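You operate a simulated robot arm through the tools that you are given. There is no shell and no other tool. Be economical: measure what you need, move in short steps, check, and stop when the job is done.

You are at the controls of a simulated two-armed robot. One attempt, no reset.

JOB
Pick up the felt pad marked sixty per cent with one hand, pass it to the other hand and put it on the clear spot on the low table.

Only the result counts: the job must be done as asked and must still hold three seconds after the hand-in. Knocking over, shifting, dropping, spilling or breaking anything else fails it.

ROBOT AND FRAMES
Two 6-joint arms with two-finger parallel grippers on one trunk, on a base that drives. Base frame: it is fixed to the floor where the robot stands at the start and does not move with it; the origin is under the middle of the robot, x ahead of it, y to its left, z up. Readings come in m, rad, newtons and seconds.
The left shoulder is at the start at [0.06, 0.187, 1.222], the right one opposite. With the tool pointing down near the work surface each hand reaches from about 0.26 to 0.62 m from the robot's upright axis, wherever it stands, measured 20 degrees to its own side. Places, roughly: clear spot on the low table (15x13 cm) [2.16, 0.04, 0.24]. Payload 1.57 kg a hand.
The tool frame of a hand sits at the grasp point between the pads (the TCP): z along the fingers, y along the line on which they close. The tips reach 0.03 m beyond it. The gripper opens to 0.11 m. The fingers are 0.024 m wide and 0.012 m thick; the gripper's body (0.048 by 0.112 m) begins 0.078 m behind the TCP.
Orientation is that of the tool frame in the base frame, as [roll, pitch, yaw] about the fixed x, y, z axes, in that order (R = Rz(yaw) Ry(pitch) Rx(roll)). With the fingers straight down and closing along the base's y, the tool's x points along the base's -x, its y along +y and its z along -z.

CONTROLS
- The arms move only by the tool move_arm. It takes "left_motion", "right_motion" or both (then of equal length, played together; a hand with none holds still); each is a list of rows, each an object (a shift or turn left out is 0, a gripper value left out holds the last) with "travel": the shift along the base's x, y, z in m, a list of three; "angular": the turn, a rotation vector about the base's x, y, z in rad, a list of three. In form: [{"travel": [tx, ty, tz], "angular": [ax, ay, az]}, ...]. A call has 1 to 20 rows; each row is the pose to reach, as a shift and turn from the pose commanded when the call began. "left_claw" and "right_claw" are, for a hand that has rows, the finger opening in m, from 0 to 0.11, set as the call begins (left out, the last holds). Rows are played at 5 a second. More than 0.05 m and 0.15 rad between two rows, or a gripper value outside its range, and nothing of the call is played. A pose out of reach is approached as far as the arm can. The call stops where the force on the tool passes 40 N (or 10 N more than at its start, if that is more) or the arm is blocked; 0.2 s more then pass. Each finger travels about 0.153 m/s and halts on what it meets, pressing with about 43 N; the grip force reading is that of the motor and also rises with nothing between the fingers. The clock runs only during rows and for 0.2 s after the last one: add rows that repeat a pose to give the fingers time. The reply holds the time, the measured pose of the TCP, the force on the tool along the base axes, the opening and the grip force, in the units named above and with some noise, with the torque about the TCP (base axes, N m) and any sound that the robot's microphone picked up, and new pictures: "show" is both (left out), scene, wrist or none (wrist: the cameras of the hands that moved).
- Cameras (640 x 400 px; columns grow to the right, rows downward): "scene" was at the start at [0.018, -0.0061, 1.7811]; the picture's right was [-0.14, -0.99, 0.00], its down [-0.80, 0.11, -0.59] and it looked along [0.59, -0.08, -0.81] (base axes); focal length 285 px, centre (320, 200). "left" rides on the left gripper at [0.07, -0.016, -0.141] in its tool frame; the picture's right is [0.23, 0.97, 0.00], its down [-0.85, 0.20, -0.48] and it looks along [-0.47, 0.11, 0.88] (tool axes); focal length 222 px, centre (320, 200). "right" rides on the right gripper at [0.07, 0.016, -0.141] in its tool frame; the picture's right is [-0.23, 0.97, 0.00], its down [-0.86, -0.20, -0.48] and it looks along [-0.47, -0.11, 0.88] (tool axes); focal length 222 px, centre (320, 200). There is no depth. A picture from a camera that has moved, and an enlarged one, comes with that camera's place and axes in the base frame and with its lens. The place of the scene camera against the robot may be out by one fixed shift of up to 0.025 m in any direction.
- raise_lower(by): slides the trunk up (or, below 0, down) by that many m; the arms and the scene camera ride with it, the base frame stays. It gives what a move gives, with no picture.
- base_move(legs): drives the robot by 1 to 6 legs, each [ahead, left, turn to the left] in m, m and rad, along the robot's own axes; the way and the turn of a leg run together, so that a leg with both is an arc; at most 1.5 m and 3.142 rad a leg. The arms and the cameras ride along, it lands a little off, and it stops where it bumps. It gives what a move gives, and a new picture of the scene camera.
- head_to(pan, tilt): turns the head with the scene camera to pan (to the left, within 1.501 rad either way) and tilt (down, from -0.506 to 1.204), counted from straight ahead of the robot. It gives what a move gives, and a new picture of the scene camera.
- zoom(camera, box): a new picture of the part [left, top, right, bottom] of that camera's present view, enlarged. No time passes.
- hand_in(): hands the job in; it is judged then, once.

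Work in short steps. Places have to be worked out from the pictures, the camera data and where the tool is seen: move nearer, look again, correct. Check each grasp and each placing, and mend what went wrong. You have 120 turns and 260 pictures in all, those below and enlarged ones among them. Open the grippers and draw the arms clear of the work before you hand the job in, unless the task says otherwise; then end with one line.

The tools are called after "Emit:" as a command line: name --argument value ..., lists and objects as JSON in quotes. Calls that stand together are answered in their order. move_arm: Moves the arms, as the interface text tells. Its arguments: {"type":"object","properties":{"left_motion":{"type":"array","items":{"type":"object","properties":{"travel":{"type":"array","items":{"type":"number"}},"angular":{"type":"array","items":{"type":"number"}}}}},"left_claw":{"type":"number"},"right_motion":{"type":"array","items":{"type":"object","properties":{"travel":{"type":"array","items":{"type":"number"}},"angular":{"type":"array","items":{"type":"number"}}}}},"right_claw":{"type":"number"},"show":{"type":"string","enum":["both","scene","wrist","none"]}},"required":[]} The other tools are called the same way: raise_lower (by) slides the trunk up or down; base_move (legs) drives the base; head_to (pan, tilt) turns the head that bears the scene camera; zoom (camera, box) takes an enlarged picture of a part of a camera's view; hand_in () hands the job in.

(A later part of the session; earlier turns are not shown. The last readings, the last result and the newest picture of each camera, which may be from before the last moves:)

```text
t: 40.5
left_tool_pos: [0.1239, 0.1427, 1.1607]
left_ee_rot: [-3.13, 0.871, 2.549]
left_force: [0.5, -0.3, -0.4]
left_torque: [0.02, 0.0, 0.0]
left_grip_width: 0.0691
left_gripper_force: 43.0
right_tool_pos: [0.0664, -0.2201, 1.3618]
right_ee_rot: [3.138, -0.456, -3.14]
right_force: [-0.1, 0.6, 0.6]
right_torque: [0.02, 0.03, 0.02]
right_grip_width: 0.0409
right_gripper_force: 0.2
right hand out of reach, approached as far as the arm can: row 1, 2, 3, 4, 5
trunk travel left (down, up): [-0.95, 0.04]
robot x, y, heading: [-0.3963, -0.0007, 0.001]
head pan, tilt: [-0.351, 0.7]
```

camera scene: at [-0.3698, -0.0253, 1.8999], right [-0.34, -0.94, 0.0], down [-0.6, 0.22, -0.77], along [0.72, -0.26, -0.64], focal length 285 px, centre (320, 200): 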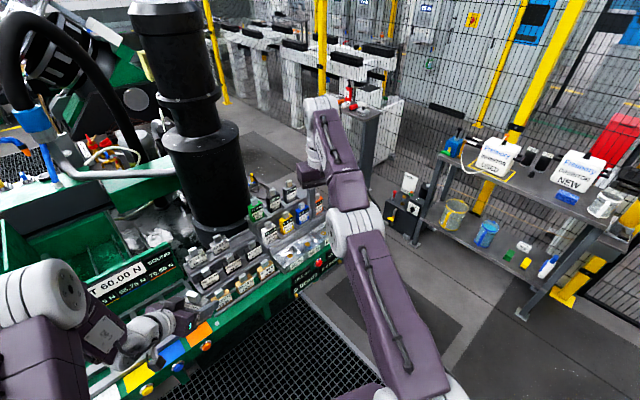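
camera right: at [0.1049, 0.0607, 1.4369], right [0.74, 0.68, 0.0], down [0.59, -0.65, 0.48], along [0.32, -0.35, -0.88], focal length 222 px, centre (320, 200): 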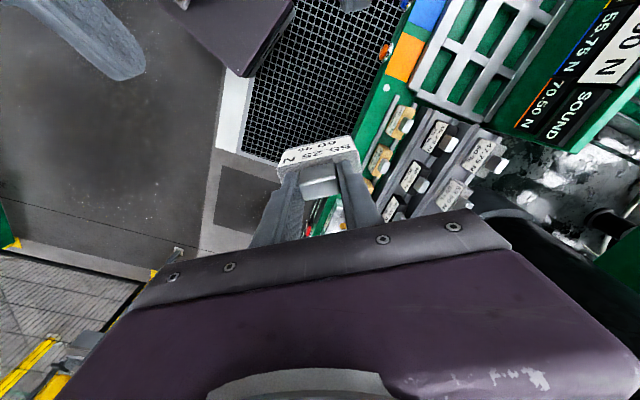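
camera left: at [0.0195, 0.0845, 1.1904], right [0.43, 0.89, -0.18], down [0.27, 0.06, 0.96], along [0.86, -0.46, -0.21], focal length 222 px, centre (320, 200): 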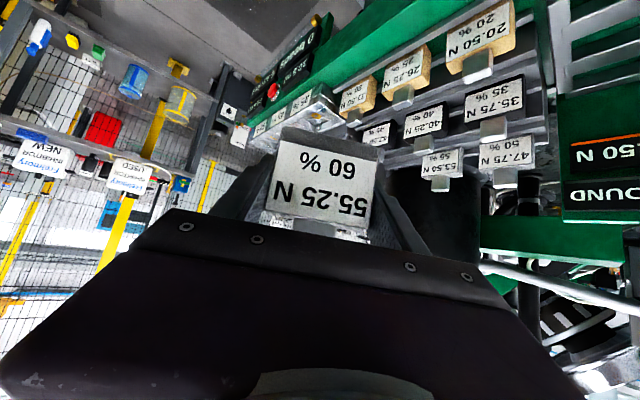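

Emit:
move_arm --right_motion '[{"travel": [-0.02, 0, -0.03], "angular": [0, 0.1, 0]}, {"travel": [-0.04, 0, -0.06], "angular": [0, 0.1, 0]}, {"travel": [-0.06, 0, -0.09], "angular": [0, 0.1, 0]}, {"travel": [-0.08, 0, -0.12], "angular": [0, 0.1, 0]}, {"travel": [-0.08, 0, -0.12], "angular": [0, 0.1, 0]}]' --show "scene"

```text
t: 41.7
left_tool_pos: [0.1259, 0.1411, 1.1618]
left_ee_rot: [-3.131, 0.869, 2.548]
left_force: [0.3, -0.4, 0.0]
left_torque: [0.01, 0.01, -0.02]
left_grip_width: 0.0693
left_gripper_force: 43.0
right_tool_pos: [-0.0154, -0.2196, 1.238]
right_ee_rot: [3.138, -0.555, -3.14]
right_force: [-0.1, -0.4, -1.2]
right_torque: [0.02, -0.02, 0.0]
right_grip_width: 0.0409
right_gripper_force: 0.0
trunk travel left (down, up): [-0.95, 0.04]
robot x, y, heading: [-0.3937, 0.0008, 0.003]
head pan, tilt: [-0.351, 0.7]
camera scene: at [-0.3697, -0.0252, 1.8999], right [-0.34, -0.94, 0.0], down [-0.61, 0.22, -0.76], along [0.72, -0.26, -0.64], focal length 285 px, centre (320, 200)
```

scene: 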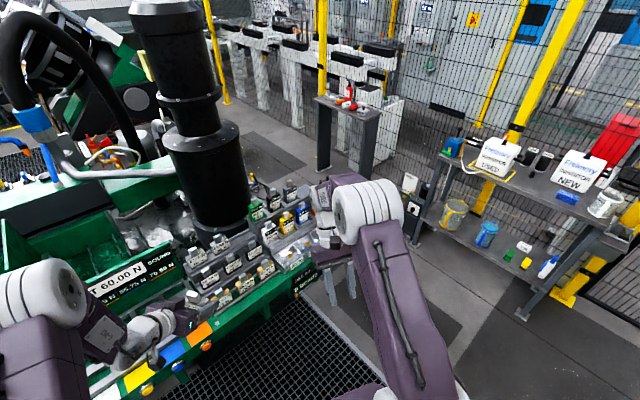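

Unlocked. I straighten the right hand and drive sideways to the right into the aisle.

Emit:
move_arm --right_motion '[{"angular": [0, -0.12, 0]}, {"angular": [0, -0.24, 0]}, {"angular": [0, -0.36, 0]}, {"angular": [0, -0.48, 0]}, {"angular": [0, -0.55, 0]}, {"angular": [0, -0.55, 0]}]' --show "none"

Emit:
base_move --legs '[[0, -0.65, 0]]'

Emit:
zoom --camera "left" --box '[120, 0, 520, 260]'

Emit:
head_to --pan 0.0 --tilt 0.6

```text
t: 43.1
left_tool_pos: [0.1265, 0.1426, 1.1623]
left_ee_rot: [-3.13, 0.869, 2.547]
left_force: [-1.0, 0.7, -0.3]
left_torque: [-0.02, -0.01, 0.02]
left_grip_width: 0.0693
left_gripper_force: 42.7
right_tool_pos: [-0.0115, -0.2198, 1.2398]
right_ee_rot: [3.138, -0.008, -3.139]
right_force: [-0.2, 0.4, 0.5]
right_torque: [0.0, -0.01, 0.0]
right_grip_width: 0.0412
right_gripper_force: 0.1
trunk travel left (down, up): [-0.95, 0.04]
robot x, y, heading: [-0.3915, -0.0016, 0.003]
head pan, tilt: [-0.351, 0.7]
```

```text
t: 46.6
left_tool_pos: [0.1283, -0.4919, 1.1613]
left_ee_rot: [-3.129, 0.87, 2.562]
left_force: [0.3, 0.1, -0.7]
left_torque: [-0.02, -0.01, 0.01]
left_grip_width: 0.0695
left_gripper_force: 43.1
right_tool_pos: [-0.0057, -0.8546, 1.2402]
right_ee_rot: [3.141, -0.005, -3.13]
right_force: [-0.9, -0.4, -0.1]
right_torque: [0.0, 0.04, 0.0]
right_grip_width: 0.0405
right_gripper_force: 0.1
trunk travel left (down, up): [-0.95, 0.04]
robot x, y, heading: [-0.387, -0.6418, 0.01]
head pan, tilt: [-0.351, 0.7]
camera scene: at [-0.3651, -0.6626, 1.8999], right [-0.33, -0.94, 0.0], down [-0.61, 0.21, -0.77], along [0.72, -0.25, -0.64], focal length 285 px, centre (320, 200)
```

scene: 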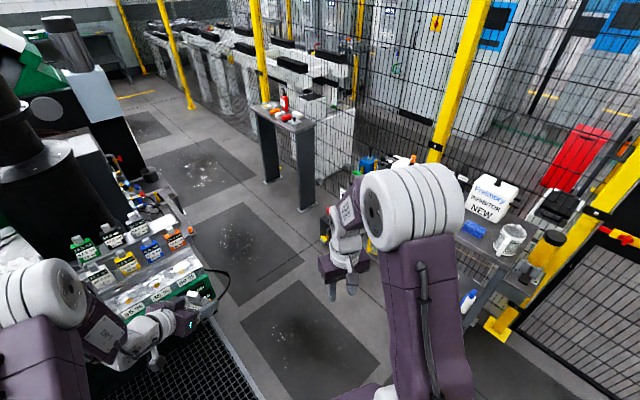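

```text
1.54 times, centred on (320, 130) of left
camera zoom: at [-0.0069, -0.4189, 1.1998], right [0.42, 0.89, -0.18], down [0.27, 0.07, 0.96], along [0.87, -0.45, -0.21], focal length 342 px, centre (320, 308)
```

zoom: 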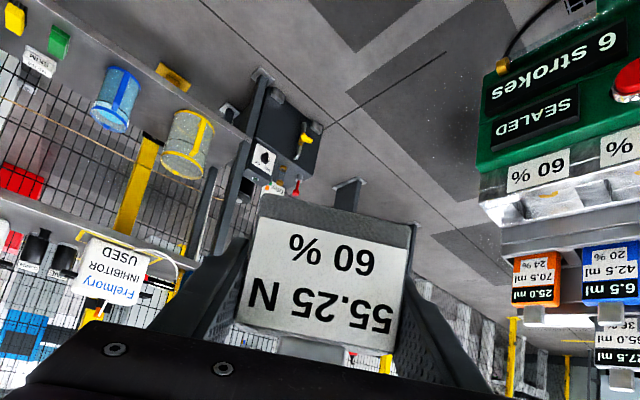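

```text
t: 47.5
left_tool_pos: [0.1269, -0.4926, 1.1612]
left_ee_rot: [-3.13, 0.87, 2.559]
left_force: [0.5, 0.2, -0.1]
left_torque: [0.0, -0.01, 0.03]
left_grip_width: 0.0693
left_gripper_force: 42.9
right_tool_pos: [-0.0053, -0.8559, 1.2383]
right_ee_rot: [3.139, -0.006, -3.129]
right_force: [-0.9, 0.4, 0.0]
right_torque: [0.03, 0.02, 0.02]
right_grip_width: 0.041
right_gripper_force: 0.1
trunk travel left (down, up): [-0.95, 0.04]
robot x, y, heading: [-0.3918, -0.6396, 0.015]
head pan, tilt: [0.0, 0.6]
camera scene: at [-0.3568, -0.6364, 1.9085], right [0.01, -1.0, 0.0], down [-0.57, -0.01, -0.82], along [0.82, 0.01, -0.57], focal length 285 px, centre (320, 200)
```

scene: 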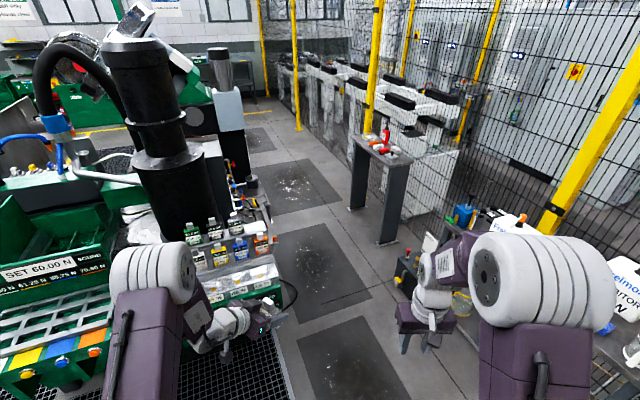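

The aisle runs at about 22° to the left between bench and shelf, ~1 m wide. I shift further right 0.6 m and turn 0.386 rad to align with it.

Emit:
base_move --legs '[[0, -0.6, 0], [0, 0, 0.375]]'

```text
t: 52.0
left_tool_pos: [0.0442, -0.9122, 1.1608]
left_ee_rot: [-3.131, 0.869, 2.935]
left_force: [-0.2, 0.2, 0.3]
left_torque: [-0.02, -0.02, 0.03]
left_grip_width: 0.0691
left_gripper_force: 42.7
right_tool_pos: [0.0546, -1.2963, 1.2383]
right_ee_rot: [3.139, -0.005, -2.752]
right_force: [0.2, -0.2, 0.2]
right_torque: [-0.01, 0.01, 0.0]
right_grip_width: 0.0412
right_gripper_force: 0.1
trunk travel left (down, up): [-0.95, 0.04]
robot x, y, heading: [-0.3823, -1.2346, 0.383]
head pan, tilt: [0.0, 0.6]
camera scene: at [-0.3512, -1.2232, 1.9085], right [0.38, -0.93, 0.0], down [-0.52, -0.21, -0.82], along [0.76, 0.31, -0.57], focal length 285 px, centre (320, 200)
```

scene: 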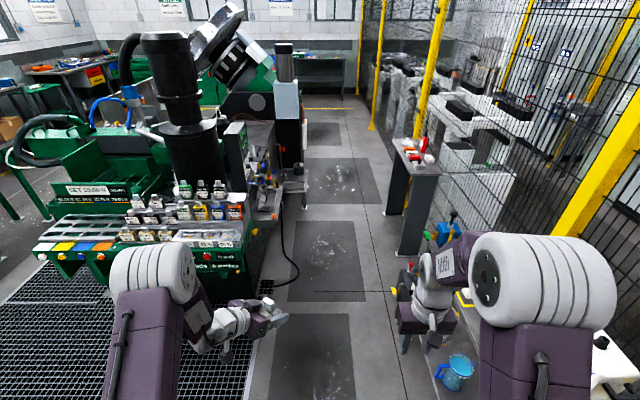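

The aisle lies straight ahead; the target projects near pixel (301,182). I enlarge there.

Emit:
zoom --camera "scene" --box '[220, 110, 380, 230]'

```text
3.33 times, centred on (300, 170) of scene
camera zoom: at [-0.3512, -1.2232, 1.9085], right [0.38, -0.93, 0.0], down [-0.52, -0.21, -0.82], along [0.76, 0.31, -0.57], focal length 949 px, centre (387, 300)
```

zoom: 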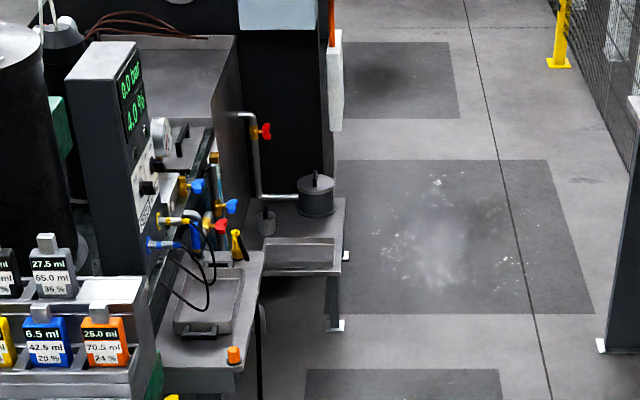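

The low table's aisle edge is at about 0.3 m right of the bench line. I drive ahead along the aisle, slightly right to keep clear of bench and shelf, then look.

Emit:
base_move --legs '[[0.3, -0.18, 0], [1.2, 0, 0]]'

Emit:
head_to --pan 0.4 --tilt 0.75

```text
t: 60.0
left_tool_pos: [1.5054, -0.4998, 1.1611]
left_ee_rot: [-3.131, 0.869, 2.941]
left_force: [0.6, -0.6, 0.2]
left_torque: [-0.01, 0.02, 0.0]
left_grip_width: 0.0692
left_gripper_force: 42.3
right_tool_pos: [1.5161, -0.8864, 1.2392]
right_ee_rot: [3.139, -0.006, -2.747]
right_force: [-0.3, 0.3, 0.1]
right_torque: [0.02, 0.01, 0.03]
right_grip_width: 0.0409
right_gripper_force: 0.1
trunk travel left (down, up): [-0.95, 0.04]
robot x, y, heading: [1.0814, -0.8307, 0.395]
head pan, tilt: [0.0, 0.6]
camera scene: at [1.1105, -0.8157, 1.9085], right [0.38, -0.92, 0.0], down [-0.52, -0.22, -0.83], along [0.76, 0.32, -0.56], focal length 285 px, centre (320, 200)
```

scene: 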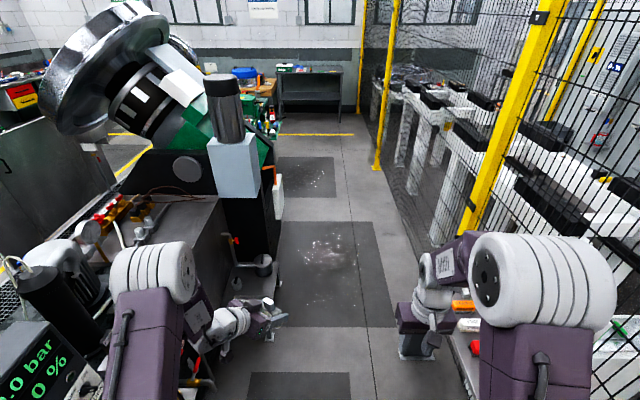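

```text
t: 60.8
left_tool_pos: [1.5082, -0.4998, 1.1624]
left_ee_rot: [-3.13, 0.87, 2.942]
left_force: [-0.3, 0.6, -0.2]
left_torque: [0.01, 0.02, -0.03]
left_grip_width: 0.0693
left_gripper_force: 43.0
right_tool_pos: [1.517, -0.8877, 1.2388]
right_ee_rot: [3.138, -0.007, -2.748]
right_force: [-1.0, -0.2, 0.7]
right_torque: [-0.01, 0.0, -0.01]
right_grip_width: 0.041
right_gripper_force: 0.0
trunk travel left (down, up): [-0.95, 0.04]
robot x, y, heading: [1.0813, -0.8326, 0.396]
head pan, tilt: [0.4, 0.75]
camera scene: at [1.0887, -0.7899, 1.8957], right [0.71, -0.7, 0.0], down [-0.48, -0.49, -0.73], along [0.51, 0.52, -0.68], focal length 285 px, centre (320, 200)
```

scene: 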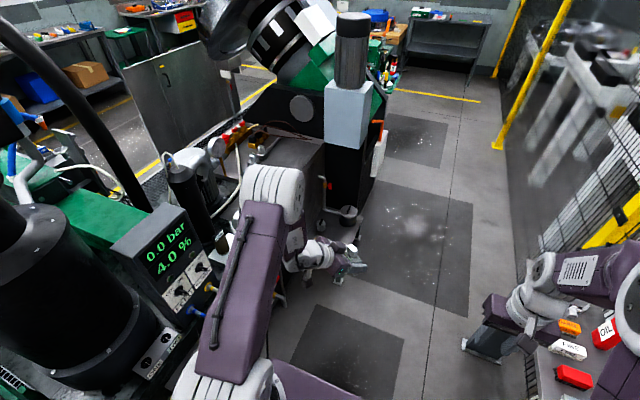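

Right hand stays ~25 cm from the brush table. I go 0.9 m further, keeping this line, then look left at the low table.

Emit:
base_move --legs '[[0.9, 0.0, 0]]'

Emit:
head_to --pan 1.2 --tilt 0.95

```text
t: 65.6
left_tool_pos: [2.3523, -0.16, 1.1627]
left_ee_rot: [-3.132, 0.867, 2.932]
left_force: [-0.2, 0.5, 0.9]
left_torque: [0.0, 0.01, -0.02]
left_grip_width: 0.0696
left_gripper_force: 42.9
right_tool_pos: [2.3588, -0.546, 1.2403]
right_ee_rot: [3.137, -0.007, -2.759]
right_force: [0.4, -0.8, 0.0]
right_torque: [0.0, 0.01, 0.01]
right_grip_width: 0.0408
right_gripper_force: 0.0
trunk travel left (down, up): [-0.95, 0.04]
robot x, y, heading: [1.9291, -0.486, 0.383]
head pan, tilt: [0.4, 0.75]
camera scene: at [1.9299, -0.4451, 1.8957], right [0.71, -0.71, 0.0], down [-0.48, -0.48, -0.73], along [0.52, 0.52, -0.68], focal length 285 px, centre (320, 200)
```

scene: 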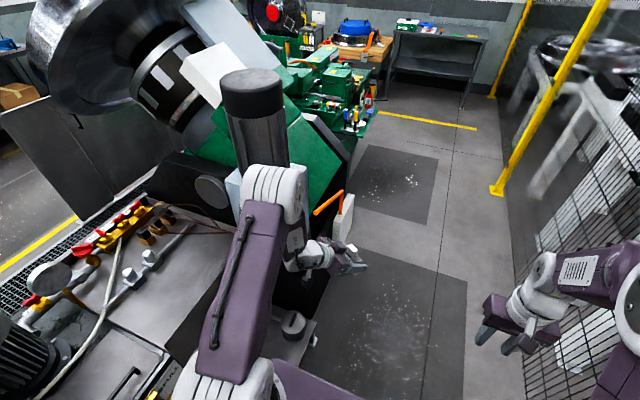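

```text
t: 66.8
left_tool_pos: [2.3525, -0.1588, 1.1623]
left_ee_rot: [-3.132, 0.87, 2.932]
left_force: [0.4, 0.6, 0.9]
left_torque: [-0.03, -0.04, 0.0]
left_grip_width: 0.0694
left_gripper_force: 43.0
right_tool_pos: [2.361, -0.547, 1.2386]
right_ee_rot: [3.138, -0.006, -2.758]
right_force: [-0.2, 0.2, 0.6]
right_torque: [-0.04, 0.02, 0.0]
right_grip_width: 0.0409
right_gripper_force: 0.0
trunk travel left (down, up): [-0.95, 0.04]
robot x, y, heading: [1.9279, -0.4842, 0.385]
head pan, tilt: [1.201, 0.949]
camera scene: at [1.8717, -0.4303, 1.8801], right [1.0, 0.01, 0.0], down [0.01, -0.81, -0.58], along [-0.01, 0.58, -0.81], focal length 285 px, centre (320, 200)
```

scene: 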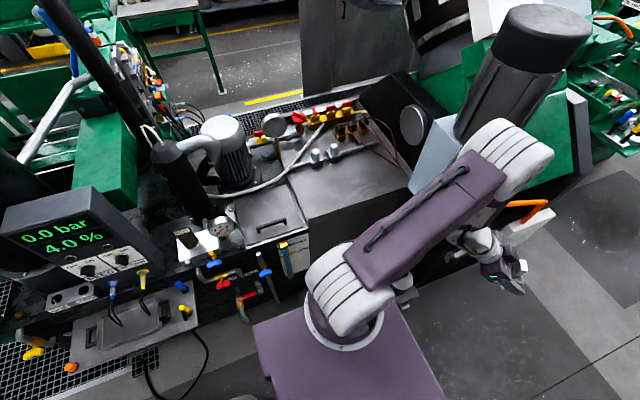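

The spot lies just below my left shoulder's side. I move 0.41 ahead and 0.15 right, then turn left 90° to face the low table at ~0.55 m.

Emit:
base_move --legs '[[0.41, -0.16, 0], [0, 0, 0.78], [0, 0, 0.79]]'

Emit:
head_to --pan 0.0 --tilt 1.1

```text
t: 73.5
left_tool_pos: [2.0349, -0.0543, 1.1621]
left_ee_rot: [-3.131, 0.869, -1.781]
left_force: [0.0, 0.1, 0.2]
left_torque: [0.02, 0.0, 0.02]
left_grip_width: 0.0693
left_gripper_force: 43.4
right_tool_pos: [2.4213, -0.0457, 1.2388]
right_ee_rot: [3.14, -0.007, -1.186]
right_force: [0.3, 0.2, 0.3]
right_torque: [-0.01, 0.0, 0.02]
right_grip_width: 0.041
right_gripper_force: 0.1
trunk travel left (down, up): [-0.95, 0.04]
robot x, y, heading: [2.3582, -0.4817, 1.958]
head pan, tilt: [1.201, 0.949]
camera scene: at [2.3157, -0.5353, 1.8801], right [-0.02, 1.0, 0.0], down [0.81, 0.01, -0.58], along [-0.58, -0.01, -0.81], focal length 285 px, centre (320, 200)
```

scene: 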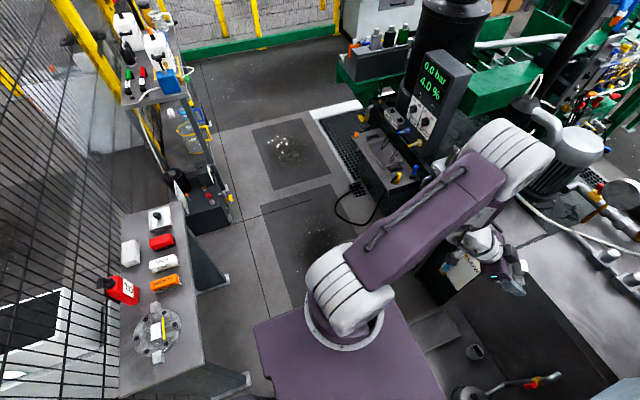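

```text
t: 75.0
left_tool_pos: [2.0335, -0.0548, 1.1611]
left_ee_rot: [-3.13, 0.871, -1.777]
left_force: [1.0, -0.3, 0.1]
left_torque: [0.01, -0.02, 0.01]
left_grip_width: 0.0694
left_gripper_force: 42.8
right_tool_pos: [2.4218, -0.0469, 1.238]
right_ee_rot: [3.138, -0.008, -1.186]
right_force: [0.4, 0.1, -0.1]
right_torque: [-0.01, 0.01, -0.02]
right_grip_width: 0.041
right_gripper_force: 0.2
trunk travel left (down, up): [-0.95, 0.04]
robot x, y, heading: [2.3574, -0.4849, 1.96]
head pan, tilt: [0.0, 1.1]
camera scene: at [2.3639, -0.4759, 1.8699], right [0.93, 0.38, 0.0], down [0.34, -0.83, -0.45], along [-0.17, 0.42, -0.89], focal length 285 px, centre (320, 200)
```

scene: 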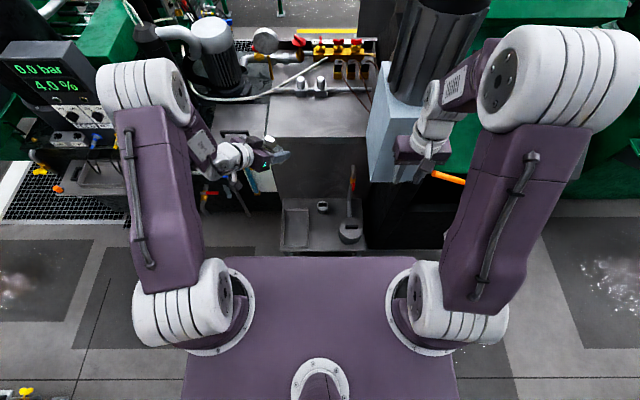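

The low table is visible: tray left, pot right, and the clear spot projected at pixel (321,239). I enlarge it.

Emit:
zoom --camera "scene" --box '[260, 170, 390, 260]'

```text
4.44 times, centred on (325, 215) of scene
camera zoom: at [2.3639, -0.4759, 1.8699], right [0.93, 0.38, 0.0], down [0.34, -0.83, -0.45], along [-0.17, 0.42, -0.89], focal length 1265 px, centre (298, 133)
```

zoom: 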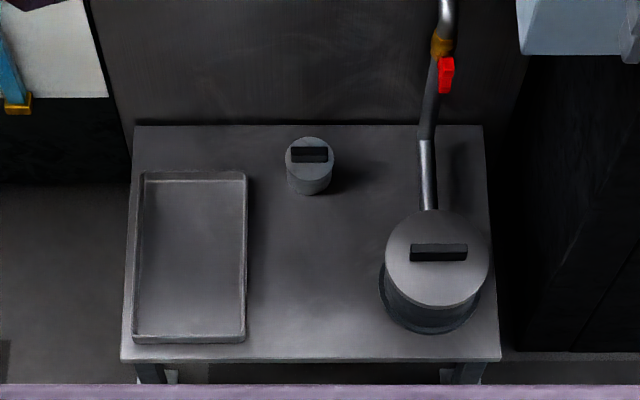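

The free area between tray, small weight and pot centres near (2.16, 0.055). I shift the base 0.12 m right so the left arm has room, and tuck in the right hand.

Emit:
base_move --legs '[[0, -0.12, 0]]'

Emit:
move_arm --right_motion '[{"travel": [0.007, -0.018, 0.02]}, {"travel": [0.014, -0.037, 0.04]}, {"travel": [0.022, -0.055, 0.06]}, {"travel": [0.03, -0.074, 0.08]}, {"travel": [0.03, -0.074, 0.08]}]' --left_motion '[{"angular": [0, 0, 0.05]}, {"angular": [0, 0, 0.1]}, {"angular": [0, 0, 0.15]}, {"angular": [0, 0, 0.2]}, {"angular": [0, 0, 0.2]}]' --show "scene"

```text
t: 76.2
left_tool_pos: [2.1406, -0.0116, 1.1602]
left_ee_rot: [-3.126, 0.87, -1.772]
left_force: [-0.3, 0.4, -0.5]
left_torque: [0.03, 0.0, 0.0]
left_grip_width: 0.0696
left_gripper_force: 43.1
right_tool_pos: [2.5262, -0.0023, 1.2395]
right_ee_rot: [3.141, -0.007, -1.18]
right_force: [-0.3, 0.2, 0.0]
right_torque: [-0.03, -0.04, 0.02]
right_grip_width: 0.0412
right_gripper_force: 0.0
trunk travel left (down, up): [-0.95, 0.04]
robot x, y, heading: [2.4717, -0.4361, 1.961]
head pan, tilt: [0.0, 1.1]
camera scene: at [2.4693, -0.433, 1.8699], right [0.93, 0.38, 0.0], down [0.34, -0.82, -0.45], along [-0.17, 0.42, -0.89], focal length 285 px, centre (320, 200)
```

scene: 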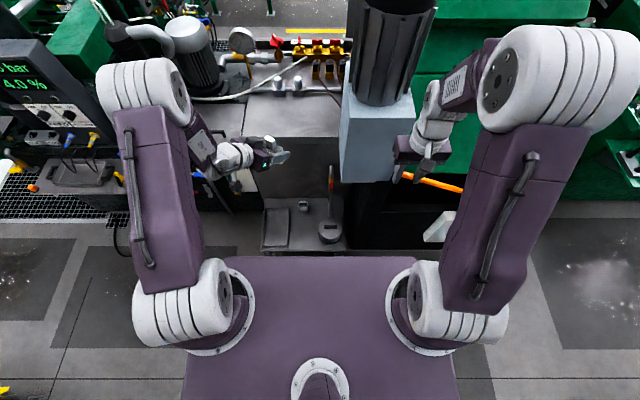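

```text
t: 77.4
left_tool_pos: [2.1317, 0.0043, 1.1734]
left_ee_rot: [-3.109, 0.862, -1.562]
left_force: [0.1, -0.4, 0.1]
left_torque: [0.0, -0.04, 0.03]
left_grip_width: 0.0693
left_gripper_force: 42.6
left hand out of reach, approached as far as the arm can: row 1, 2, 3, 4, 5
right_tool_pos: [2.5598, -0.0726, 1.32]
right_ee_rot: [3.139, -0.006, -1.18]
right_force: [-0.1, -0.4, 0.2]
right_torque: [0.04, -0.01, 0.03]
right_grip_width: 0.041
right_gripper_force: 0.1
trunk travel left (down, up): [-0.95, 0.04]
robot x, y, heading: [2.4705, -0.4391, 1.956]
head pan, tilt: [0.0, 1.1]
camera scene: at [2.4732, -0.4316, 1.8699], right [0.93, 0.38, 0.0], down [0.34, -0.82, -0.45], along [-0.17, 0.42, -0.89], focal length 285 px, centre (320, 200)
```

scene: 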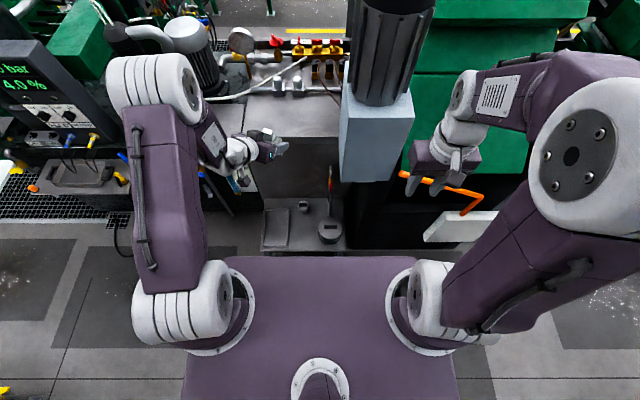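

Heading is set. I lower the trunk 0.7 m; the pad stays ~0.2 m above the table.

Emit:
raise_lower --by -0.4

Emit:
raise_lower --by -0.3

Emit:
head_to --pan 0.1 --tilt 0.9

```text
t: 81.2
left_tool_pos: [2.1327, 0.005, 0.7723]
left_ee_rot: [-3.111, 0.862, -1.563]
left_force: [-0.2, 0.7, 0.5]
left_torque: [0.0, -0.01, -0.02]
left_grip_width: 0.0694
left_gripper_force: 42.8
right_tool_pos: [2.5611, -0.0742, 0.9201]
right_ee_rot: [3.138, -0.007, -1.18]
right_force: [-0.4, 0.3, 0.2]
right_torque: [0.01, 0.03, -0.03]
right_grip_width: 0.0408
right_gripper_force: 0.0
trunk travel left (down, up): [-0.55, 0.44]
robot x, y, heading: [2.4723, -0.4386, 1.96]
head pan, tilt: [0.0, 1.1]
```

```text
t: 84.2
left_tool_pos: [2.1332, 0.0039, 0.4721]
left_ee_rot: [-3.11, 0.862, -1.563]
left_force: [0.2, -0.5, -0.2]
left_torque: [0.0, 0.02, 0.01]
left_grip_width: 0.0692
left_gripper_force: 42.9
right_tool_pos: [2.561, -0.0749, 0.6213]
right_ee_rot: [3.139, -0.006, -1.182]
right_force: [0.8, 0.2, 0.3]
right_torque: [0.0, -0.02, 0.02]
right_grip_width: 0.041
right_gripper_force: 0.0
trunk travel left (down, up): [-0.25, 0.74]
robot x, y, heading: [2.4702, -0.4343, 1.958]
head pan, tilt: [0.0, 1.1]
```

```text
t: 85.0
left_tool_pos: [2.1331, 0.0042, 0.4739]
left_ee_rot: [-3.111, 0.863, -1.563]
left_force: [0.5, 0.9, 0.3]
left_torque: [0.0, 0.02, -0.02]
left_grip_width: 0.0693
left_gripper_force: 43.4
right_tool_pos: [2.5609, -0.074, 0.6197]
right_ee_rot: [3.138, -0.009, -1.182]
right_force: [-0.8, 0.0, -0.3]
right_torque: [0.0, 0.01, -0.01]
right_grip_width: 0.0408
right_gripper_force: 0.0
trunk travel left (down, up): [-0.25, 0.74]
robot x, y, heading: [2.4759, -0.4357, 1.96]
head pan, tilt: [0.099, 0.901]
camera scene: at [2.4636, -0.4226, 1.1837], right [0.88, 0.47, 0.0], down [0.37, -0.69, -0.62], along [-0.29, 0.55, -0.78], focal length 285 px, centre (320, 200)
```

scene: 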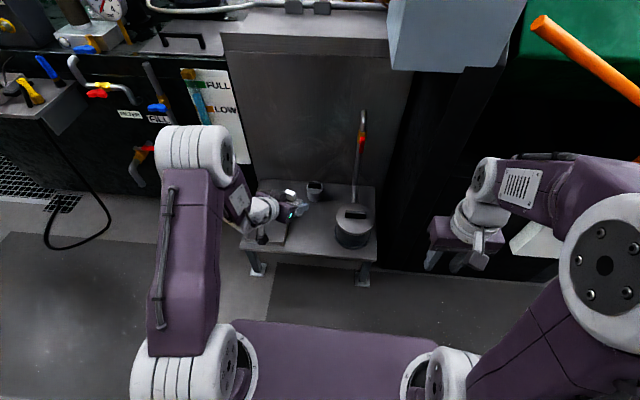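

I enlarge the table and take the left wrist view.

Emit:
zoom --camera "scene" --box '[225, 160, 395, 280]'

Emit:
zoom --camera "left" --box '[0, 0, 640, 400]'

Emit:
zoom --camera "right" --box '[0, 0, 640, 400]'

```text
3.33 times, centred on (310, 220) of scene
camera zoom: at [2.4636, -0.4226, 1.1837], right [0.88, 0.47, 0.0], down [0.37, -0.69, -0.62], along [-0.29, 0.55, -0.78], focal length 949 px, centre (353, 133)
```

zoom: 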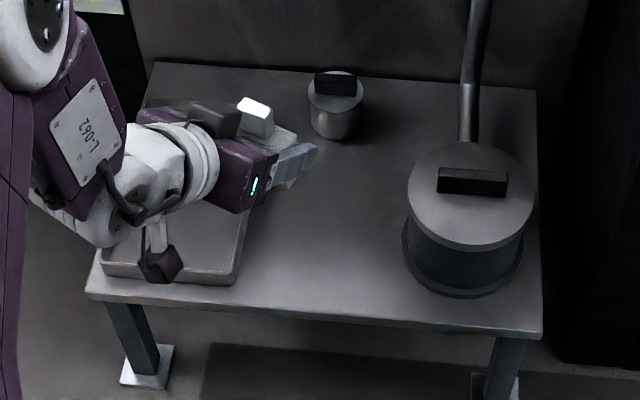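

```text
1.00 times, centred on (320, 200) of left (not enlarged: the box is as wide or as high as the picture)
camera zoom: at [2.1469, -0.1477, 0.512], right [-0.97, -0.13, -0.19], down [-0.22, 0.2, 0.96], along [-0.09, 0.97, -0.22], focal length 222 px, centre (320, 200)
```

zoom: 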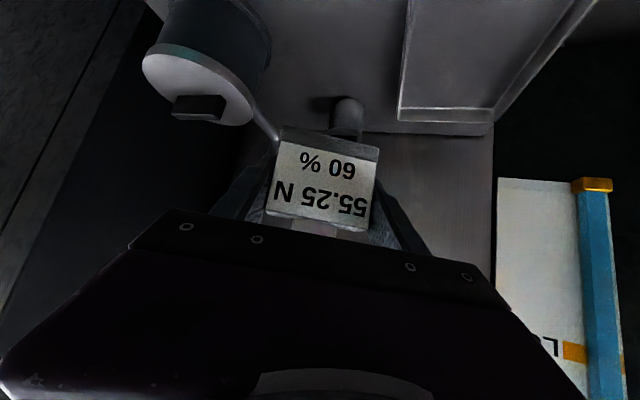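

```text
1.00 times, centred on (320, 200) of right (not enlarged: the box is as wide or as high as the picture)
camera zoom: at [2.5722, -0.1427, 0.7618], right [-0.99, -0.16, 0.0], down [-0.14, 0.87, 0.47], along [-0.08, 0.47, -0.88], focal length 222 px, centre (320, 200)
```

zoom: 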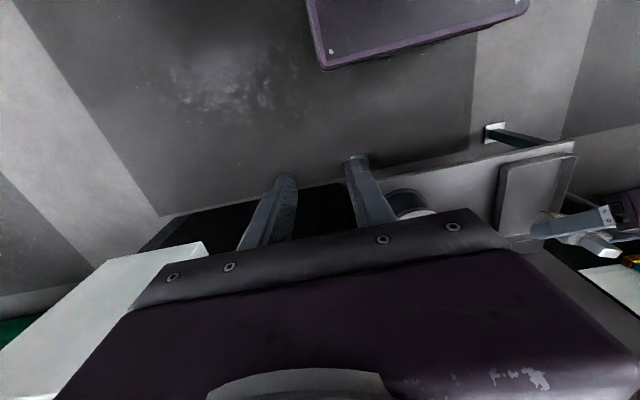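

From the views: tray edge, pot and small weight leave a free patch about 18 cm × 19 cm; I aim at (2.16, 0.06). I move above it and correct the small hand tilt.

Emit:
move_arm --left_motion '[{"travel": [0.014, 0.028, 0], "angular": [0.0055, 0.01, 0.012]}, {"travel": [0.027, 0.056, 0], "angular": [0.011, 0.0205, 0.024]}, {"travel": [0.027, 0.056, 0], "angular": [0.011, 0.0205, 0.024]}]' --show "none"

Emit:
raise_lower --by -0.1

Emit:
zoom --camera "scene" --box '[225, 140, 395, 260]'

Emit:
zoom --camera "left" --box '[100, 0, 540, 260]'

```text
t: 85.8
left_tool_pos: [2.1602, 0.0615, 0.4723]
left_ee_rot: [-3.14, 0.872, -1.563]
left_force: [0.7, -0.7, 0.6]
left_torque: [-0.01, -0.01, 0.03]
left_grip_width: 0.0693
left_gripper_force: 43.3
right_tool_pos: [2.56, -0.0725, 0.6215]
right_ee_rot: [3.137, -0.006, -1.182]
right_force: [0.3, 0.5, -0.8]
right_torque: [-0.02, 0.01, 0.03]
right_grip_width: 0.0409
right_gripper_force: 0.1
trunk travel left (down, up): [-0.25, 0.74]
robot x, y, heading: [2.4725, -0.4401, 1.965]
head pan, tilt: [0.099, 0.901]
```

```text
t: 87.1
left_tool_pos: [2.1604, 0.0622, 0.3722]
left_ee_rot: [3.141, 0.871, -1.563]
left_force: [-0.4, 0.3, 0.6]
left_torque: [-0.01, 0.01, 0.0]
left_grip_width: 0.069
left_gripper_force: 43.5
right_tool_pos: [2.5599, -0.0733, 0.5207]
right_ee_rot: [3.139, -0.006, -1.183]
right_force: [1.1, -0.3, -0.7]
right_torque: [0.01, 0.02, -0.03]
right_grip_width: 0.041
right_gripper_force: 0.1
trunk travel left (down, up): [-0.15, 0.84]
robot x, y, heading: [2.4685, -0.4378, 1.959]
head pan, tilt: [0.099, 0.901]
```

```text
3.33 times, centred on (310, 200) of scene
camera zoom: at [2.4636, -0.4227, 1.0838], right [0.88, 0.47, 0.0], down [0.37, -0.69, -0.62], along [-0.29, 0.55, -0.78], focal length 949 px, centre (353, 200)
```

zoom: 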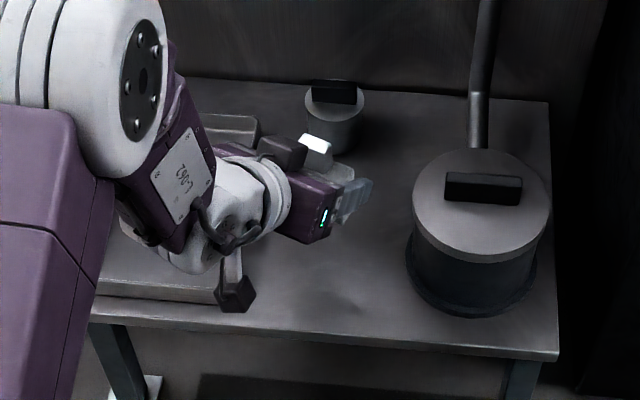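

```text
1.45 times, centred on (320, 130) of left
camera zoom: at [2.1785, -0.0902, 0.4104], right [-0.97, -0.15, -0.17], down [-0.2, 0.18, 0.96], along [-0.11, 0.97, -0.21], focal length 323 px, centre (320, 302)
```

zoom: 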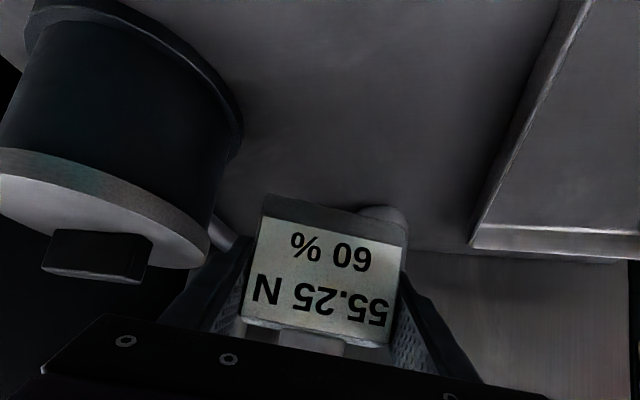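

Pad is well between tray, weight and pot. I shift 1 cm left and descend to TCP z≈0.29.

Emit:
move_arm --left_motion '[{"travel": [-0.01, -0.004, -0.02]}, {"travel": [-0.01, -0.004, -0.045]}, {"travel": [-0.01, -0.004, -0.065]}, {"travel": [-0.01, -0.004, -0.082]}, {"travel": [-0.01, -0.004, -0.082]}]' --show "none"

Emit:
zoom --camera "scene" --box '[265, 150, 365, 230]'

Emit:
zoom --camera "left" --box '[100, 0, 540, 260]'

```text
t: 88.3
left_tool_pos: [2.1433, 0.0666, 0.2933]
left_ee_rot: [-3.123, 0.868, -1.552]
left_force: [-0.6, -0.2, -0.2]
left_torque: [0.0, -0.03, 0.03]
left_grip_width: 0.0693
left_gripper_force: 42.5
left hand out of reach, approached as far as the arm can: row 3, 4, 5
right_tool_pos: [2.5604, -0.0744, 0.5204]
right_ee_rot: [3.138, -0.007, -1.182]
right_force: [-0.3, 0.4, -0.3]
right_torque: [-0.01, -0.02, -0.01]
right_grip_width: 0.041
right_gripper_force: 0.0
trunk travel left (down, up): [-0.15, 0.84]
robot x, y, heading: [2.4731, -0.4382, 1.962]
head pan, tilt: [0.099, 0.901]
```

```text
5.00 times, centred on (315, 190) of scene
camera zoom: at [2.4635, -0.4226, 1.0837], right [0.88, 0.47, 0.0], down [0.37, -0.69, -0.62], along [-0.29, 0.55, -0.78], focal length 1423 px, centre (345, 250)
```

zoom: 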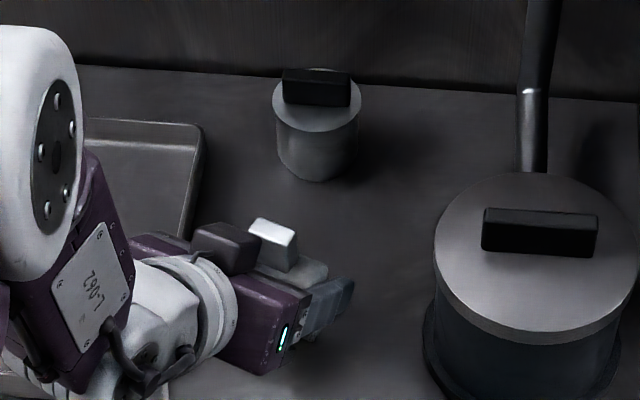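

```text
1.45 times, centred on (320, 130) of left
camera zoom: at [2.1607, -0.0841, 0.3313], right [-0.97, -0.15, -0.19], down [-0.21, 0.19, 0.96], along [-0.11, 0.97, -0.21], focal length 323 px, centre (320, 302)
```

zoom: 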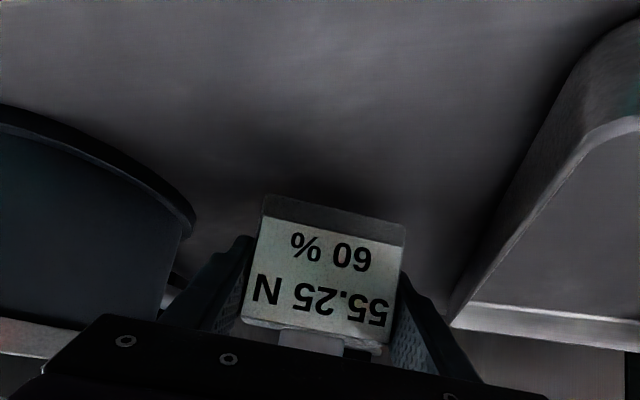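

The arm is at its heading limit; I turn the hand slightly inward (−0.1 rad), level it, and shift back, then use the trunk for the last descent.

Emit:
move_arm --left_motion '[{"travel": [0.004, -0.003, 0.005], "angular": [0.002, 0.006, -0.05]}, {"travel": [0.007, -0.006, 0.005], "angular": [0.005, 0.012, -0.1]}, {"travel": [0.007, -0.006, 0.005], "angular": [0.005, 0.012, -0.1]}]' --show "none"

Emit:
zoom --camera "left" --box '[100, 0, 540, 260]'

```text
t: 89.1
left_tool_pos: [2.1504, 0.0613, 0.2993]
left_ee_rot: [3.13, 0.876, -1.675]
left_force: [0.0, 0.6, 0.1]
left_torque: [0.01, 0.01, 0.03]
left_grip_width: 0.0693
left_gripper_force: 42.8
right_tool_pos: [2.5617, -0.0732, 0.5206]
right_ee_rot: [3.138, -0.007, -1.183]
right_force: [1.3, 0.2, 0.2]
right_torque: [0.04, -0.02, 0.01]
right_grip_width: 0.0411
right_gripper_force: 0.1
trunk travel left (down, up): [-0.15, 0.84]
robot x, y, heading: [2.4719, -0.4392, 1.958]
head pan, tilt: [0.099, 0.901]
```

```text
1.45 times, centred on (320, 130) of left
camera zoom: at [2.1534, -0.0911, 0.3359], right [-0.98, -0.05, -0.17], down [-0.17, 0.2, 0.96], along [-0.02, 0.98, -0.2], focal length 323 px, centre (320, 302)
```

zoom: 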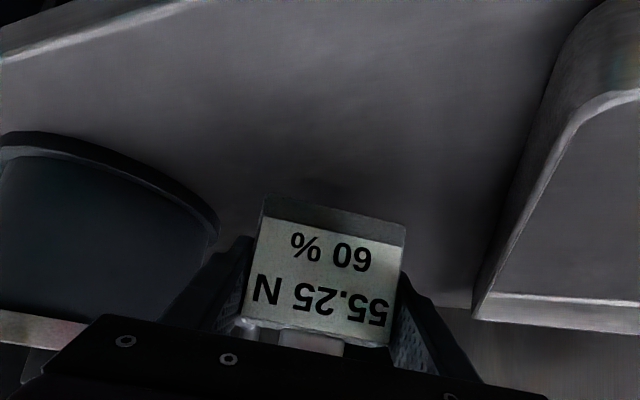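

Position good and level. I lower the trunk 0.018 m.

Emit:
raise_lower --by -0.018

Emit:
zoom --camera "scene" --box '[275, 150, 355, 220]'

Emit:
zoom --camera "left" --box '[200, 60, 460, 240]'

```text
t: 89.7
left_tool_pos: [2.1509, 0.0623, 0.2804]
left_ee_rot: [3.132, 0.876, -1.674]
left_force: [0.9, 0.0, -0.5]
left_torque: [-0.01, 0.0, 0.02]
left_grip_width: 0.0693
left_gripper_force: 43.1
right_tool_pos: [2.5609, -0.0742, 0.5023]
right_ee_rot: [3.138, -0.007, -1.183]
right_force: [-0.3, 0.6, -0.9]
right_torque: [0.03, -0.02, 0.02]
right_grip_width: 0.041
right_gripper_force: 0.1
trunk travel left (down, up): [-0.132, 0.858]
robot x, y, heading: [2.4745, -0.4392, 1.96]
head pan, tilt: [0.099, 0.901]
```

```text
5.71 times, centred on (315, 185) of scene
camera zoom: at [2.4636, -0.4227, 1.0657], right [0.88, 0.47, 0.0], down [0.37, -0.69, -0.62], along [-0.29, 0.55, -0.78], focal length 1627 px, centre (349, 286)
```

zoom: 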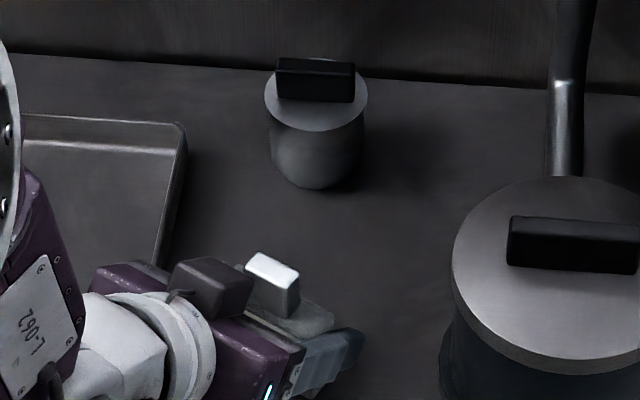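

```text
2.22 times, centred on (330, 150) of left
camera zoom: at [2.1534, -0.091, 0.318], right [-0.98, -0.05, -0.17], down [-0.18, 0.2, 0.96], along [-0.02, 0.98, -0.2], focal length 494 px, centre (298, 311)
```

zoom: 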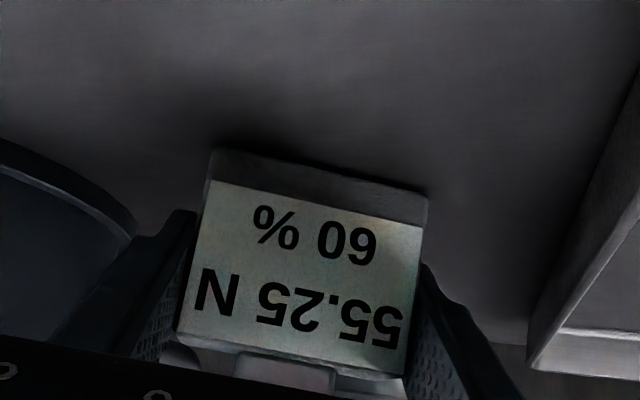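

No contact yet. I descend in fine steps with the arm, watching the force.

Emit:
move_arm --left_motion '[{"travel": [0, 0, -0.002]}, {"travel": [0, 0, -0.004]}, {"travel": [0, 0, -0.006]}, {"travel": [0, 0, -0.006]}]' --show "none"

```text
t: 90.7
left_tool_pos: [2.1488, 0.0643, 0.2789]
left_ee_rot: [3.128, 0.883, -1.676]
left_force: [0.0, -2.2, 23.6]
left_torque: [-0.4, -0.84, -0.08]
left_grip_width: 0.0692
left_gripper_force: 42.8
right_tool_pos: [2.5612, -0.0744, 0.5043]
right_ee_rot: [3.138, -0.004, -1.18]
right_force: [-0.4, 0.6, -0.4]
right_torque: [0.01, 0.0, 0.01]
right_grip_width: 0.0411
right_gripper_force: 0.0
trunk travel left (down, up): [-0.132, 0.858]
robot x, y, heading: [2.4706, -0.4377, 1.96]
head pan, tilt: [0.099, 0.901]
```

Contact: 24 N upward at the pad's right lower corner. I ease the command up, level the hand slightly, and recheck.

Emit:
move_arm --left_motion '[{"travel": [0, 0, 0.003], "angular": [0, -0.008, 0]}, {"travel": [0, 0, 0.004], "angular": [0, -0.012, 0]}, {"travel": [0, 0, 0.004], "angular": [0, -0.012, 0]}]' --show "none"

```text
t: 91.5
left_tool_pos: [2.1499, 0.0616, 0.2785]
left_ee_rot: [-3.135, 0.876, -1.662]
left_force: [-1.7, 2.1, 8.7]
left_torque: [0.12, 0.35, -0.17]
left_grip_width: 0.0695
left_gripper_force: 42.9
right_tool_pos: [2.5617, -0.073, 0.5023]
right_ee_rot: [3.138, -0.006, -1.183]
right_force: [-0.4, 0.0, -1.0]
right_torque: [0.01, -0.03, -0.01]
right_grip_width: 0.0408
right_gripper_force: 0.1
trunk travel left (down, up): [-0.132, 0.858]
robot x, y, heading: [2.469, -0.4363, 1.956]
head pan, tilt: [0.099, 0.901]
```

Light contact on the table, nearly level. I release by opening the left gripper to 85 mm.

Emit:
move_arm --left_motion '[{}, {}, {}]' --left_claw 0.086 --show "none"

Emit:
zoom --camera "left" --box '[140, 0, 540, 250]'

Emit:
zoom --camera "scene" --box '[265, 150, 375, 230]'

```text
t: 92.3
left_tool_pos: [2.1505, 0.0621, 0.2783]
left_ee_rot: [-3.132, 0.875, -1.661]
left_force: [-0.5, -0.8, -0.3]
left_torque: [0.0, 0.03, 0.02]
left_grip_width: 0.0859
left_gripper_force: 0.1
right_tool_pos: [2.5611, -0.073, 0.5035]
right_ee_rot: [3.139, -0.007, -1.181]
right_force: [-0.3, 0.5, -0.2]
right_torque: [-0.02, -0.03, 0.01]
right_grip_width: 0.0409
right_gripper_force: 0.0
trunk travel left (down, up): [-0.132, 0.858]
robot x, y, heading: [2.4724, -0.4352, 1.958]
head pan, tilt: [0.099, 0.901]
```

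```text
1.60 times, centred on (340, 125) of left
camera zoom: at [2.153, -0.0918, 0.3158], right [-0.98, -0.05, -0.18], down [-0.19, 0.2, 0.96], along [-0.01, 0.98, -0.2], focal length 355 px, centre (288, 320)
```

zoom: 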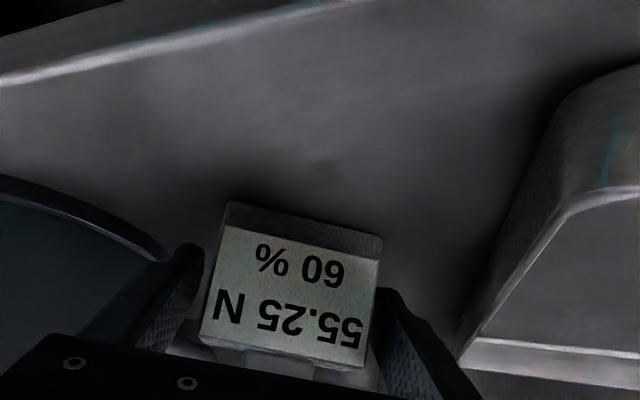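

```text
5.00 times, centred on (320, 190) of scene
camera zoom: at [2.4636, -0.4227, 1.0657], right [0.88, 0.47, 0.0], down [0.37, -0.69, -0.62], along [-0.29, 0.55, -0.78], focal length 1423 px, centre (320, 250)
```

zoom: 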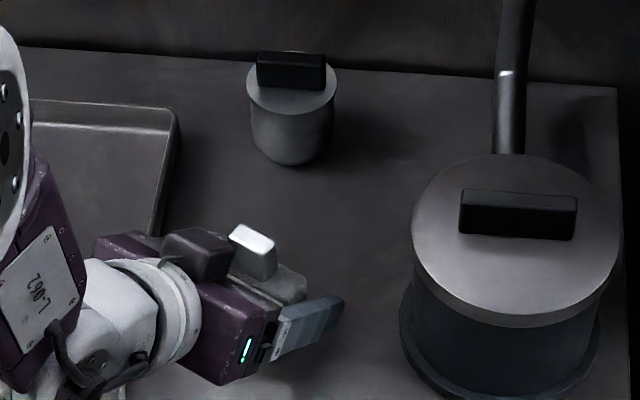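

Released; the pad stands. I withdraw the left hand along its own axis in small steps.

Emit:
move_arm --left_motion '[{"travel": [-0.001, -0.015, 0.013]}, {"travel": [-0.003, -0.03, 0.026]}, {"travel": [-0.004, -0.045, 0.039]}, {"travel": [-0.004, -0.045, 0.039]}]' --show "wrist"

```text
t: 93.3
left_tool_pos: [2.1401, 0.0248, 0.3214]
left_ee_rot: [-3.122, 0.873, -1.655]
left_force: [0.1, 0.0, 0.6]
left_torque: [0.0, 0.02, 0.02]
left_grip_width: 0.0862
left_gripper_force: 0.1
left hand out of reach, approached as far as the arm can: row 2, 3, 4
right_tool_pos: [2.5615, -0.0738, 0.5028]
right_ee_rot: [3.138, -0.007, -1.181]
right_force: [0.1, -0.1, 0.2]
right_torque: [0.01, 0.03, -0.03]
right_grip_width: 0.041
right_gripper_force: 0.0
trunk travel left (down, up): [-0.132, 0.858]
robot x, y, heading: [2.471, -0.439, 1.956]
head pan, tilt: [0.099, 0.901]
camera left: at [2.1418, -0.1292, 0.3594], right [-0.98, -0.05, -0.19], down [-0.19, 0.2, 0.96], along [-0.01, 0.98, -0.21], focal length 222 px, centre (320, 200)
```

left: 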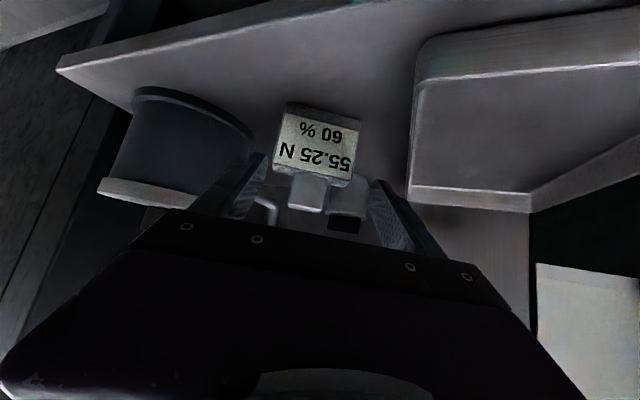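

The pad stands free. I lift everything straight up with the trunk to clear it.

Emit:
raise_lower --by 0.15

Emit:
base_move --legs '[[-0.12, 0, 0]]'

Emit:
zoom --camera "scene" --box '[225, 120, 395, 240]'

Emit:
zoom --camera "left" --box '[100, 0, 540, 260]'

```text
t: 95.1
left_tool_pos: [2.139, 0.0241, 0.4708]
left_ee_rot: [-3.124, 0.873, -1.653]
left_force: [0.0, -0.9, -1.0]
left_torque: [0.01, -0.01, 0.0]
left_grip_width: 0.086
left_gripper_force: 0.1
right_tool_pos: [2.5602, -0.0738, 0.6525]
right_ee_rot: [3.138, -0.007, -1.182]
right_force: [0.5, -0.2, 0.4]
right_torque: [0.03, 0.0, -0.02]
right_grip_width: 0.0412
right_gripper_force: 0.2
trunk travel left (down, up): [-0.282, 0.708]
robot x, y, heading: [2.4712, -0.4395, 1.961]
head pan, tilt: [0.099, 0.901]
```

```text
t: 96.3
left_tool_pos: [2.1861, -0.0888, 0.4712]
left_ee_rot: [-3.124, 0.874, -1.653]
left_force: [-0.2, -0.5, 0.6]
left_torque: [0.01, -0.02, 0.01]
left_grip_width: 0.0862
left_gripper_force: 0.1
right_tool_pos: [2.6064, -0.186, 0.6524]
right_ee_rot: [3.137, -0.007, -1.181]
right_force: [-0.2, -0.5, -0.2]
right_torque: [0.0, 0.02, -0.03]
right_grip_width: 0.0411
right_gripper_force: 0.0
trunk travel left (down, up): [-0.282, 0.708]
robot x, y, heading: [2.5129, -0.5502, 1.962]
head pan, tilt: [0.099, 0.901]
camera scene: at [2.5099, -0.5354, 1.2158], right [0.88, 0.47, 0.0], down [0.37, -0.69, -0.62], along [-0.29, 0.55, -0.78], focal length 285 px, centre (320, 200)
```

scene: 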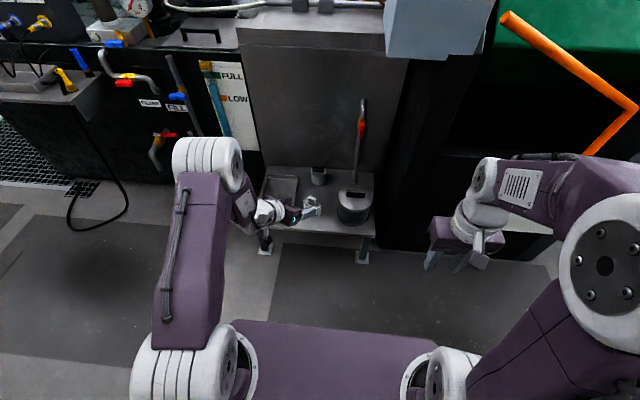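

```text
3.33 times, centred on (310, 180) of scene
camera zoom: at [2.5099, -0.5354, 1.2158], right [0.88, 0.47, 0.0], down [0.37, -0.69, -0.62], along [-0.29, 0.55, -0.78], focal length 949 px, centre (353, 267)
```

zoom: 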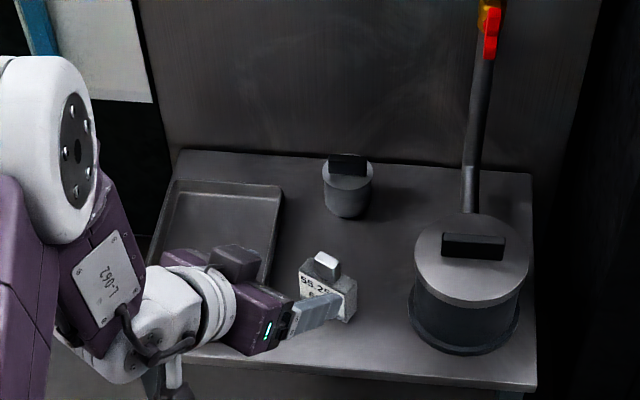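

```text
1.45 times, centred on (320, 130) of left
camera zoom: at [2.1874, -0.2417, 0.5096], right [-0.98, -0.05, -0.19], down [-0.19, 0.2, 0.96], along [-0.01, 0.98, -0.21], focal length 323 px, centre (320, 302)
```

zoom: 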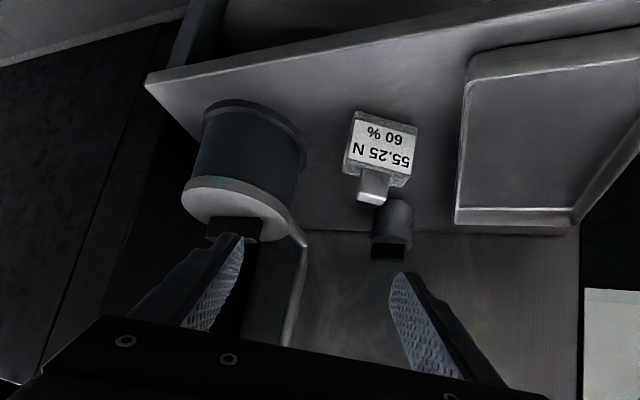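

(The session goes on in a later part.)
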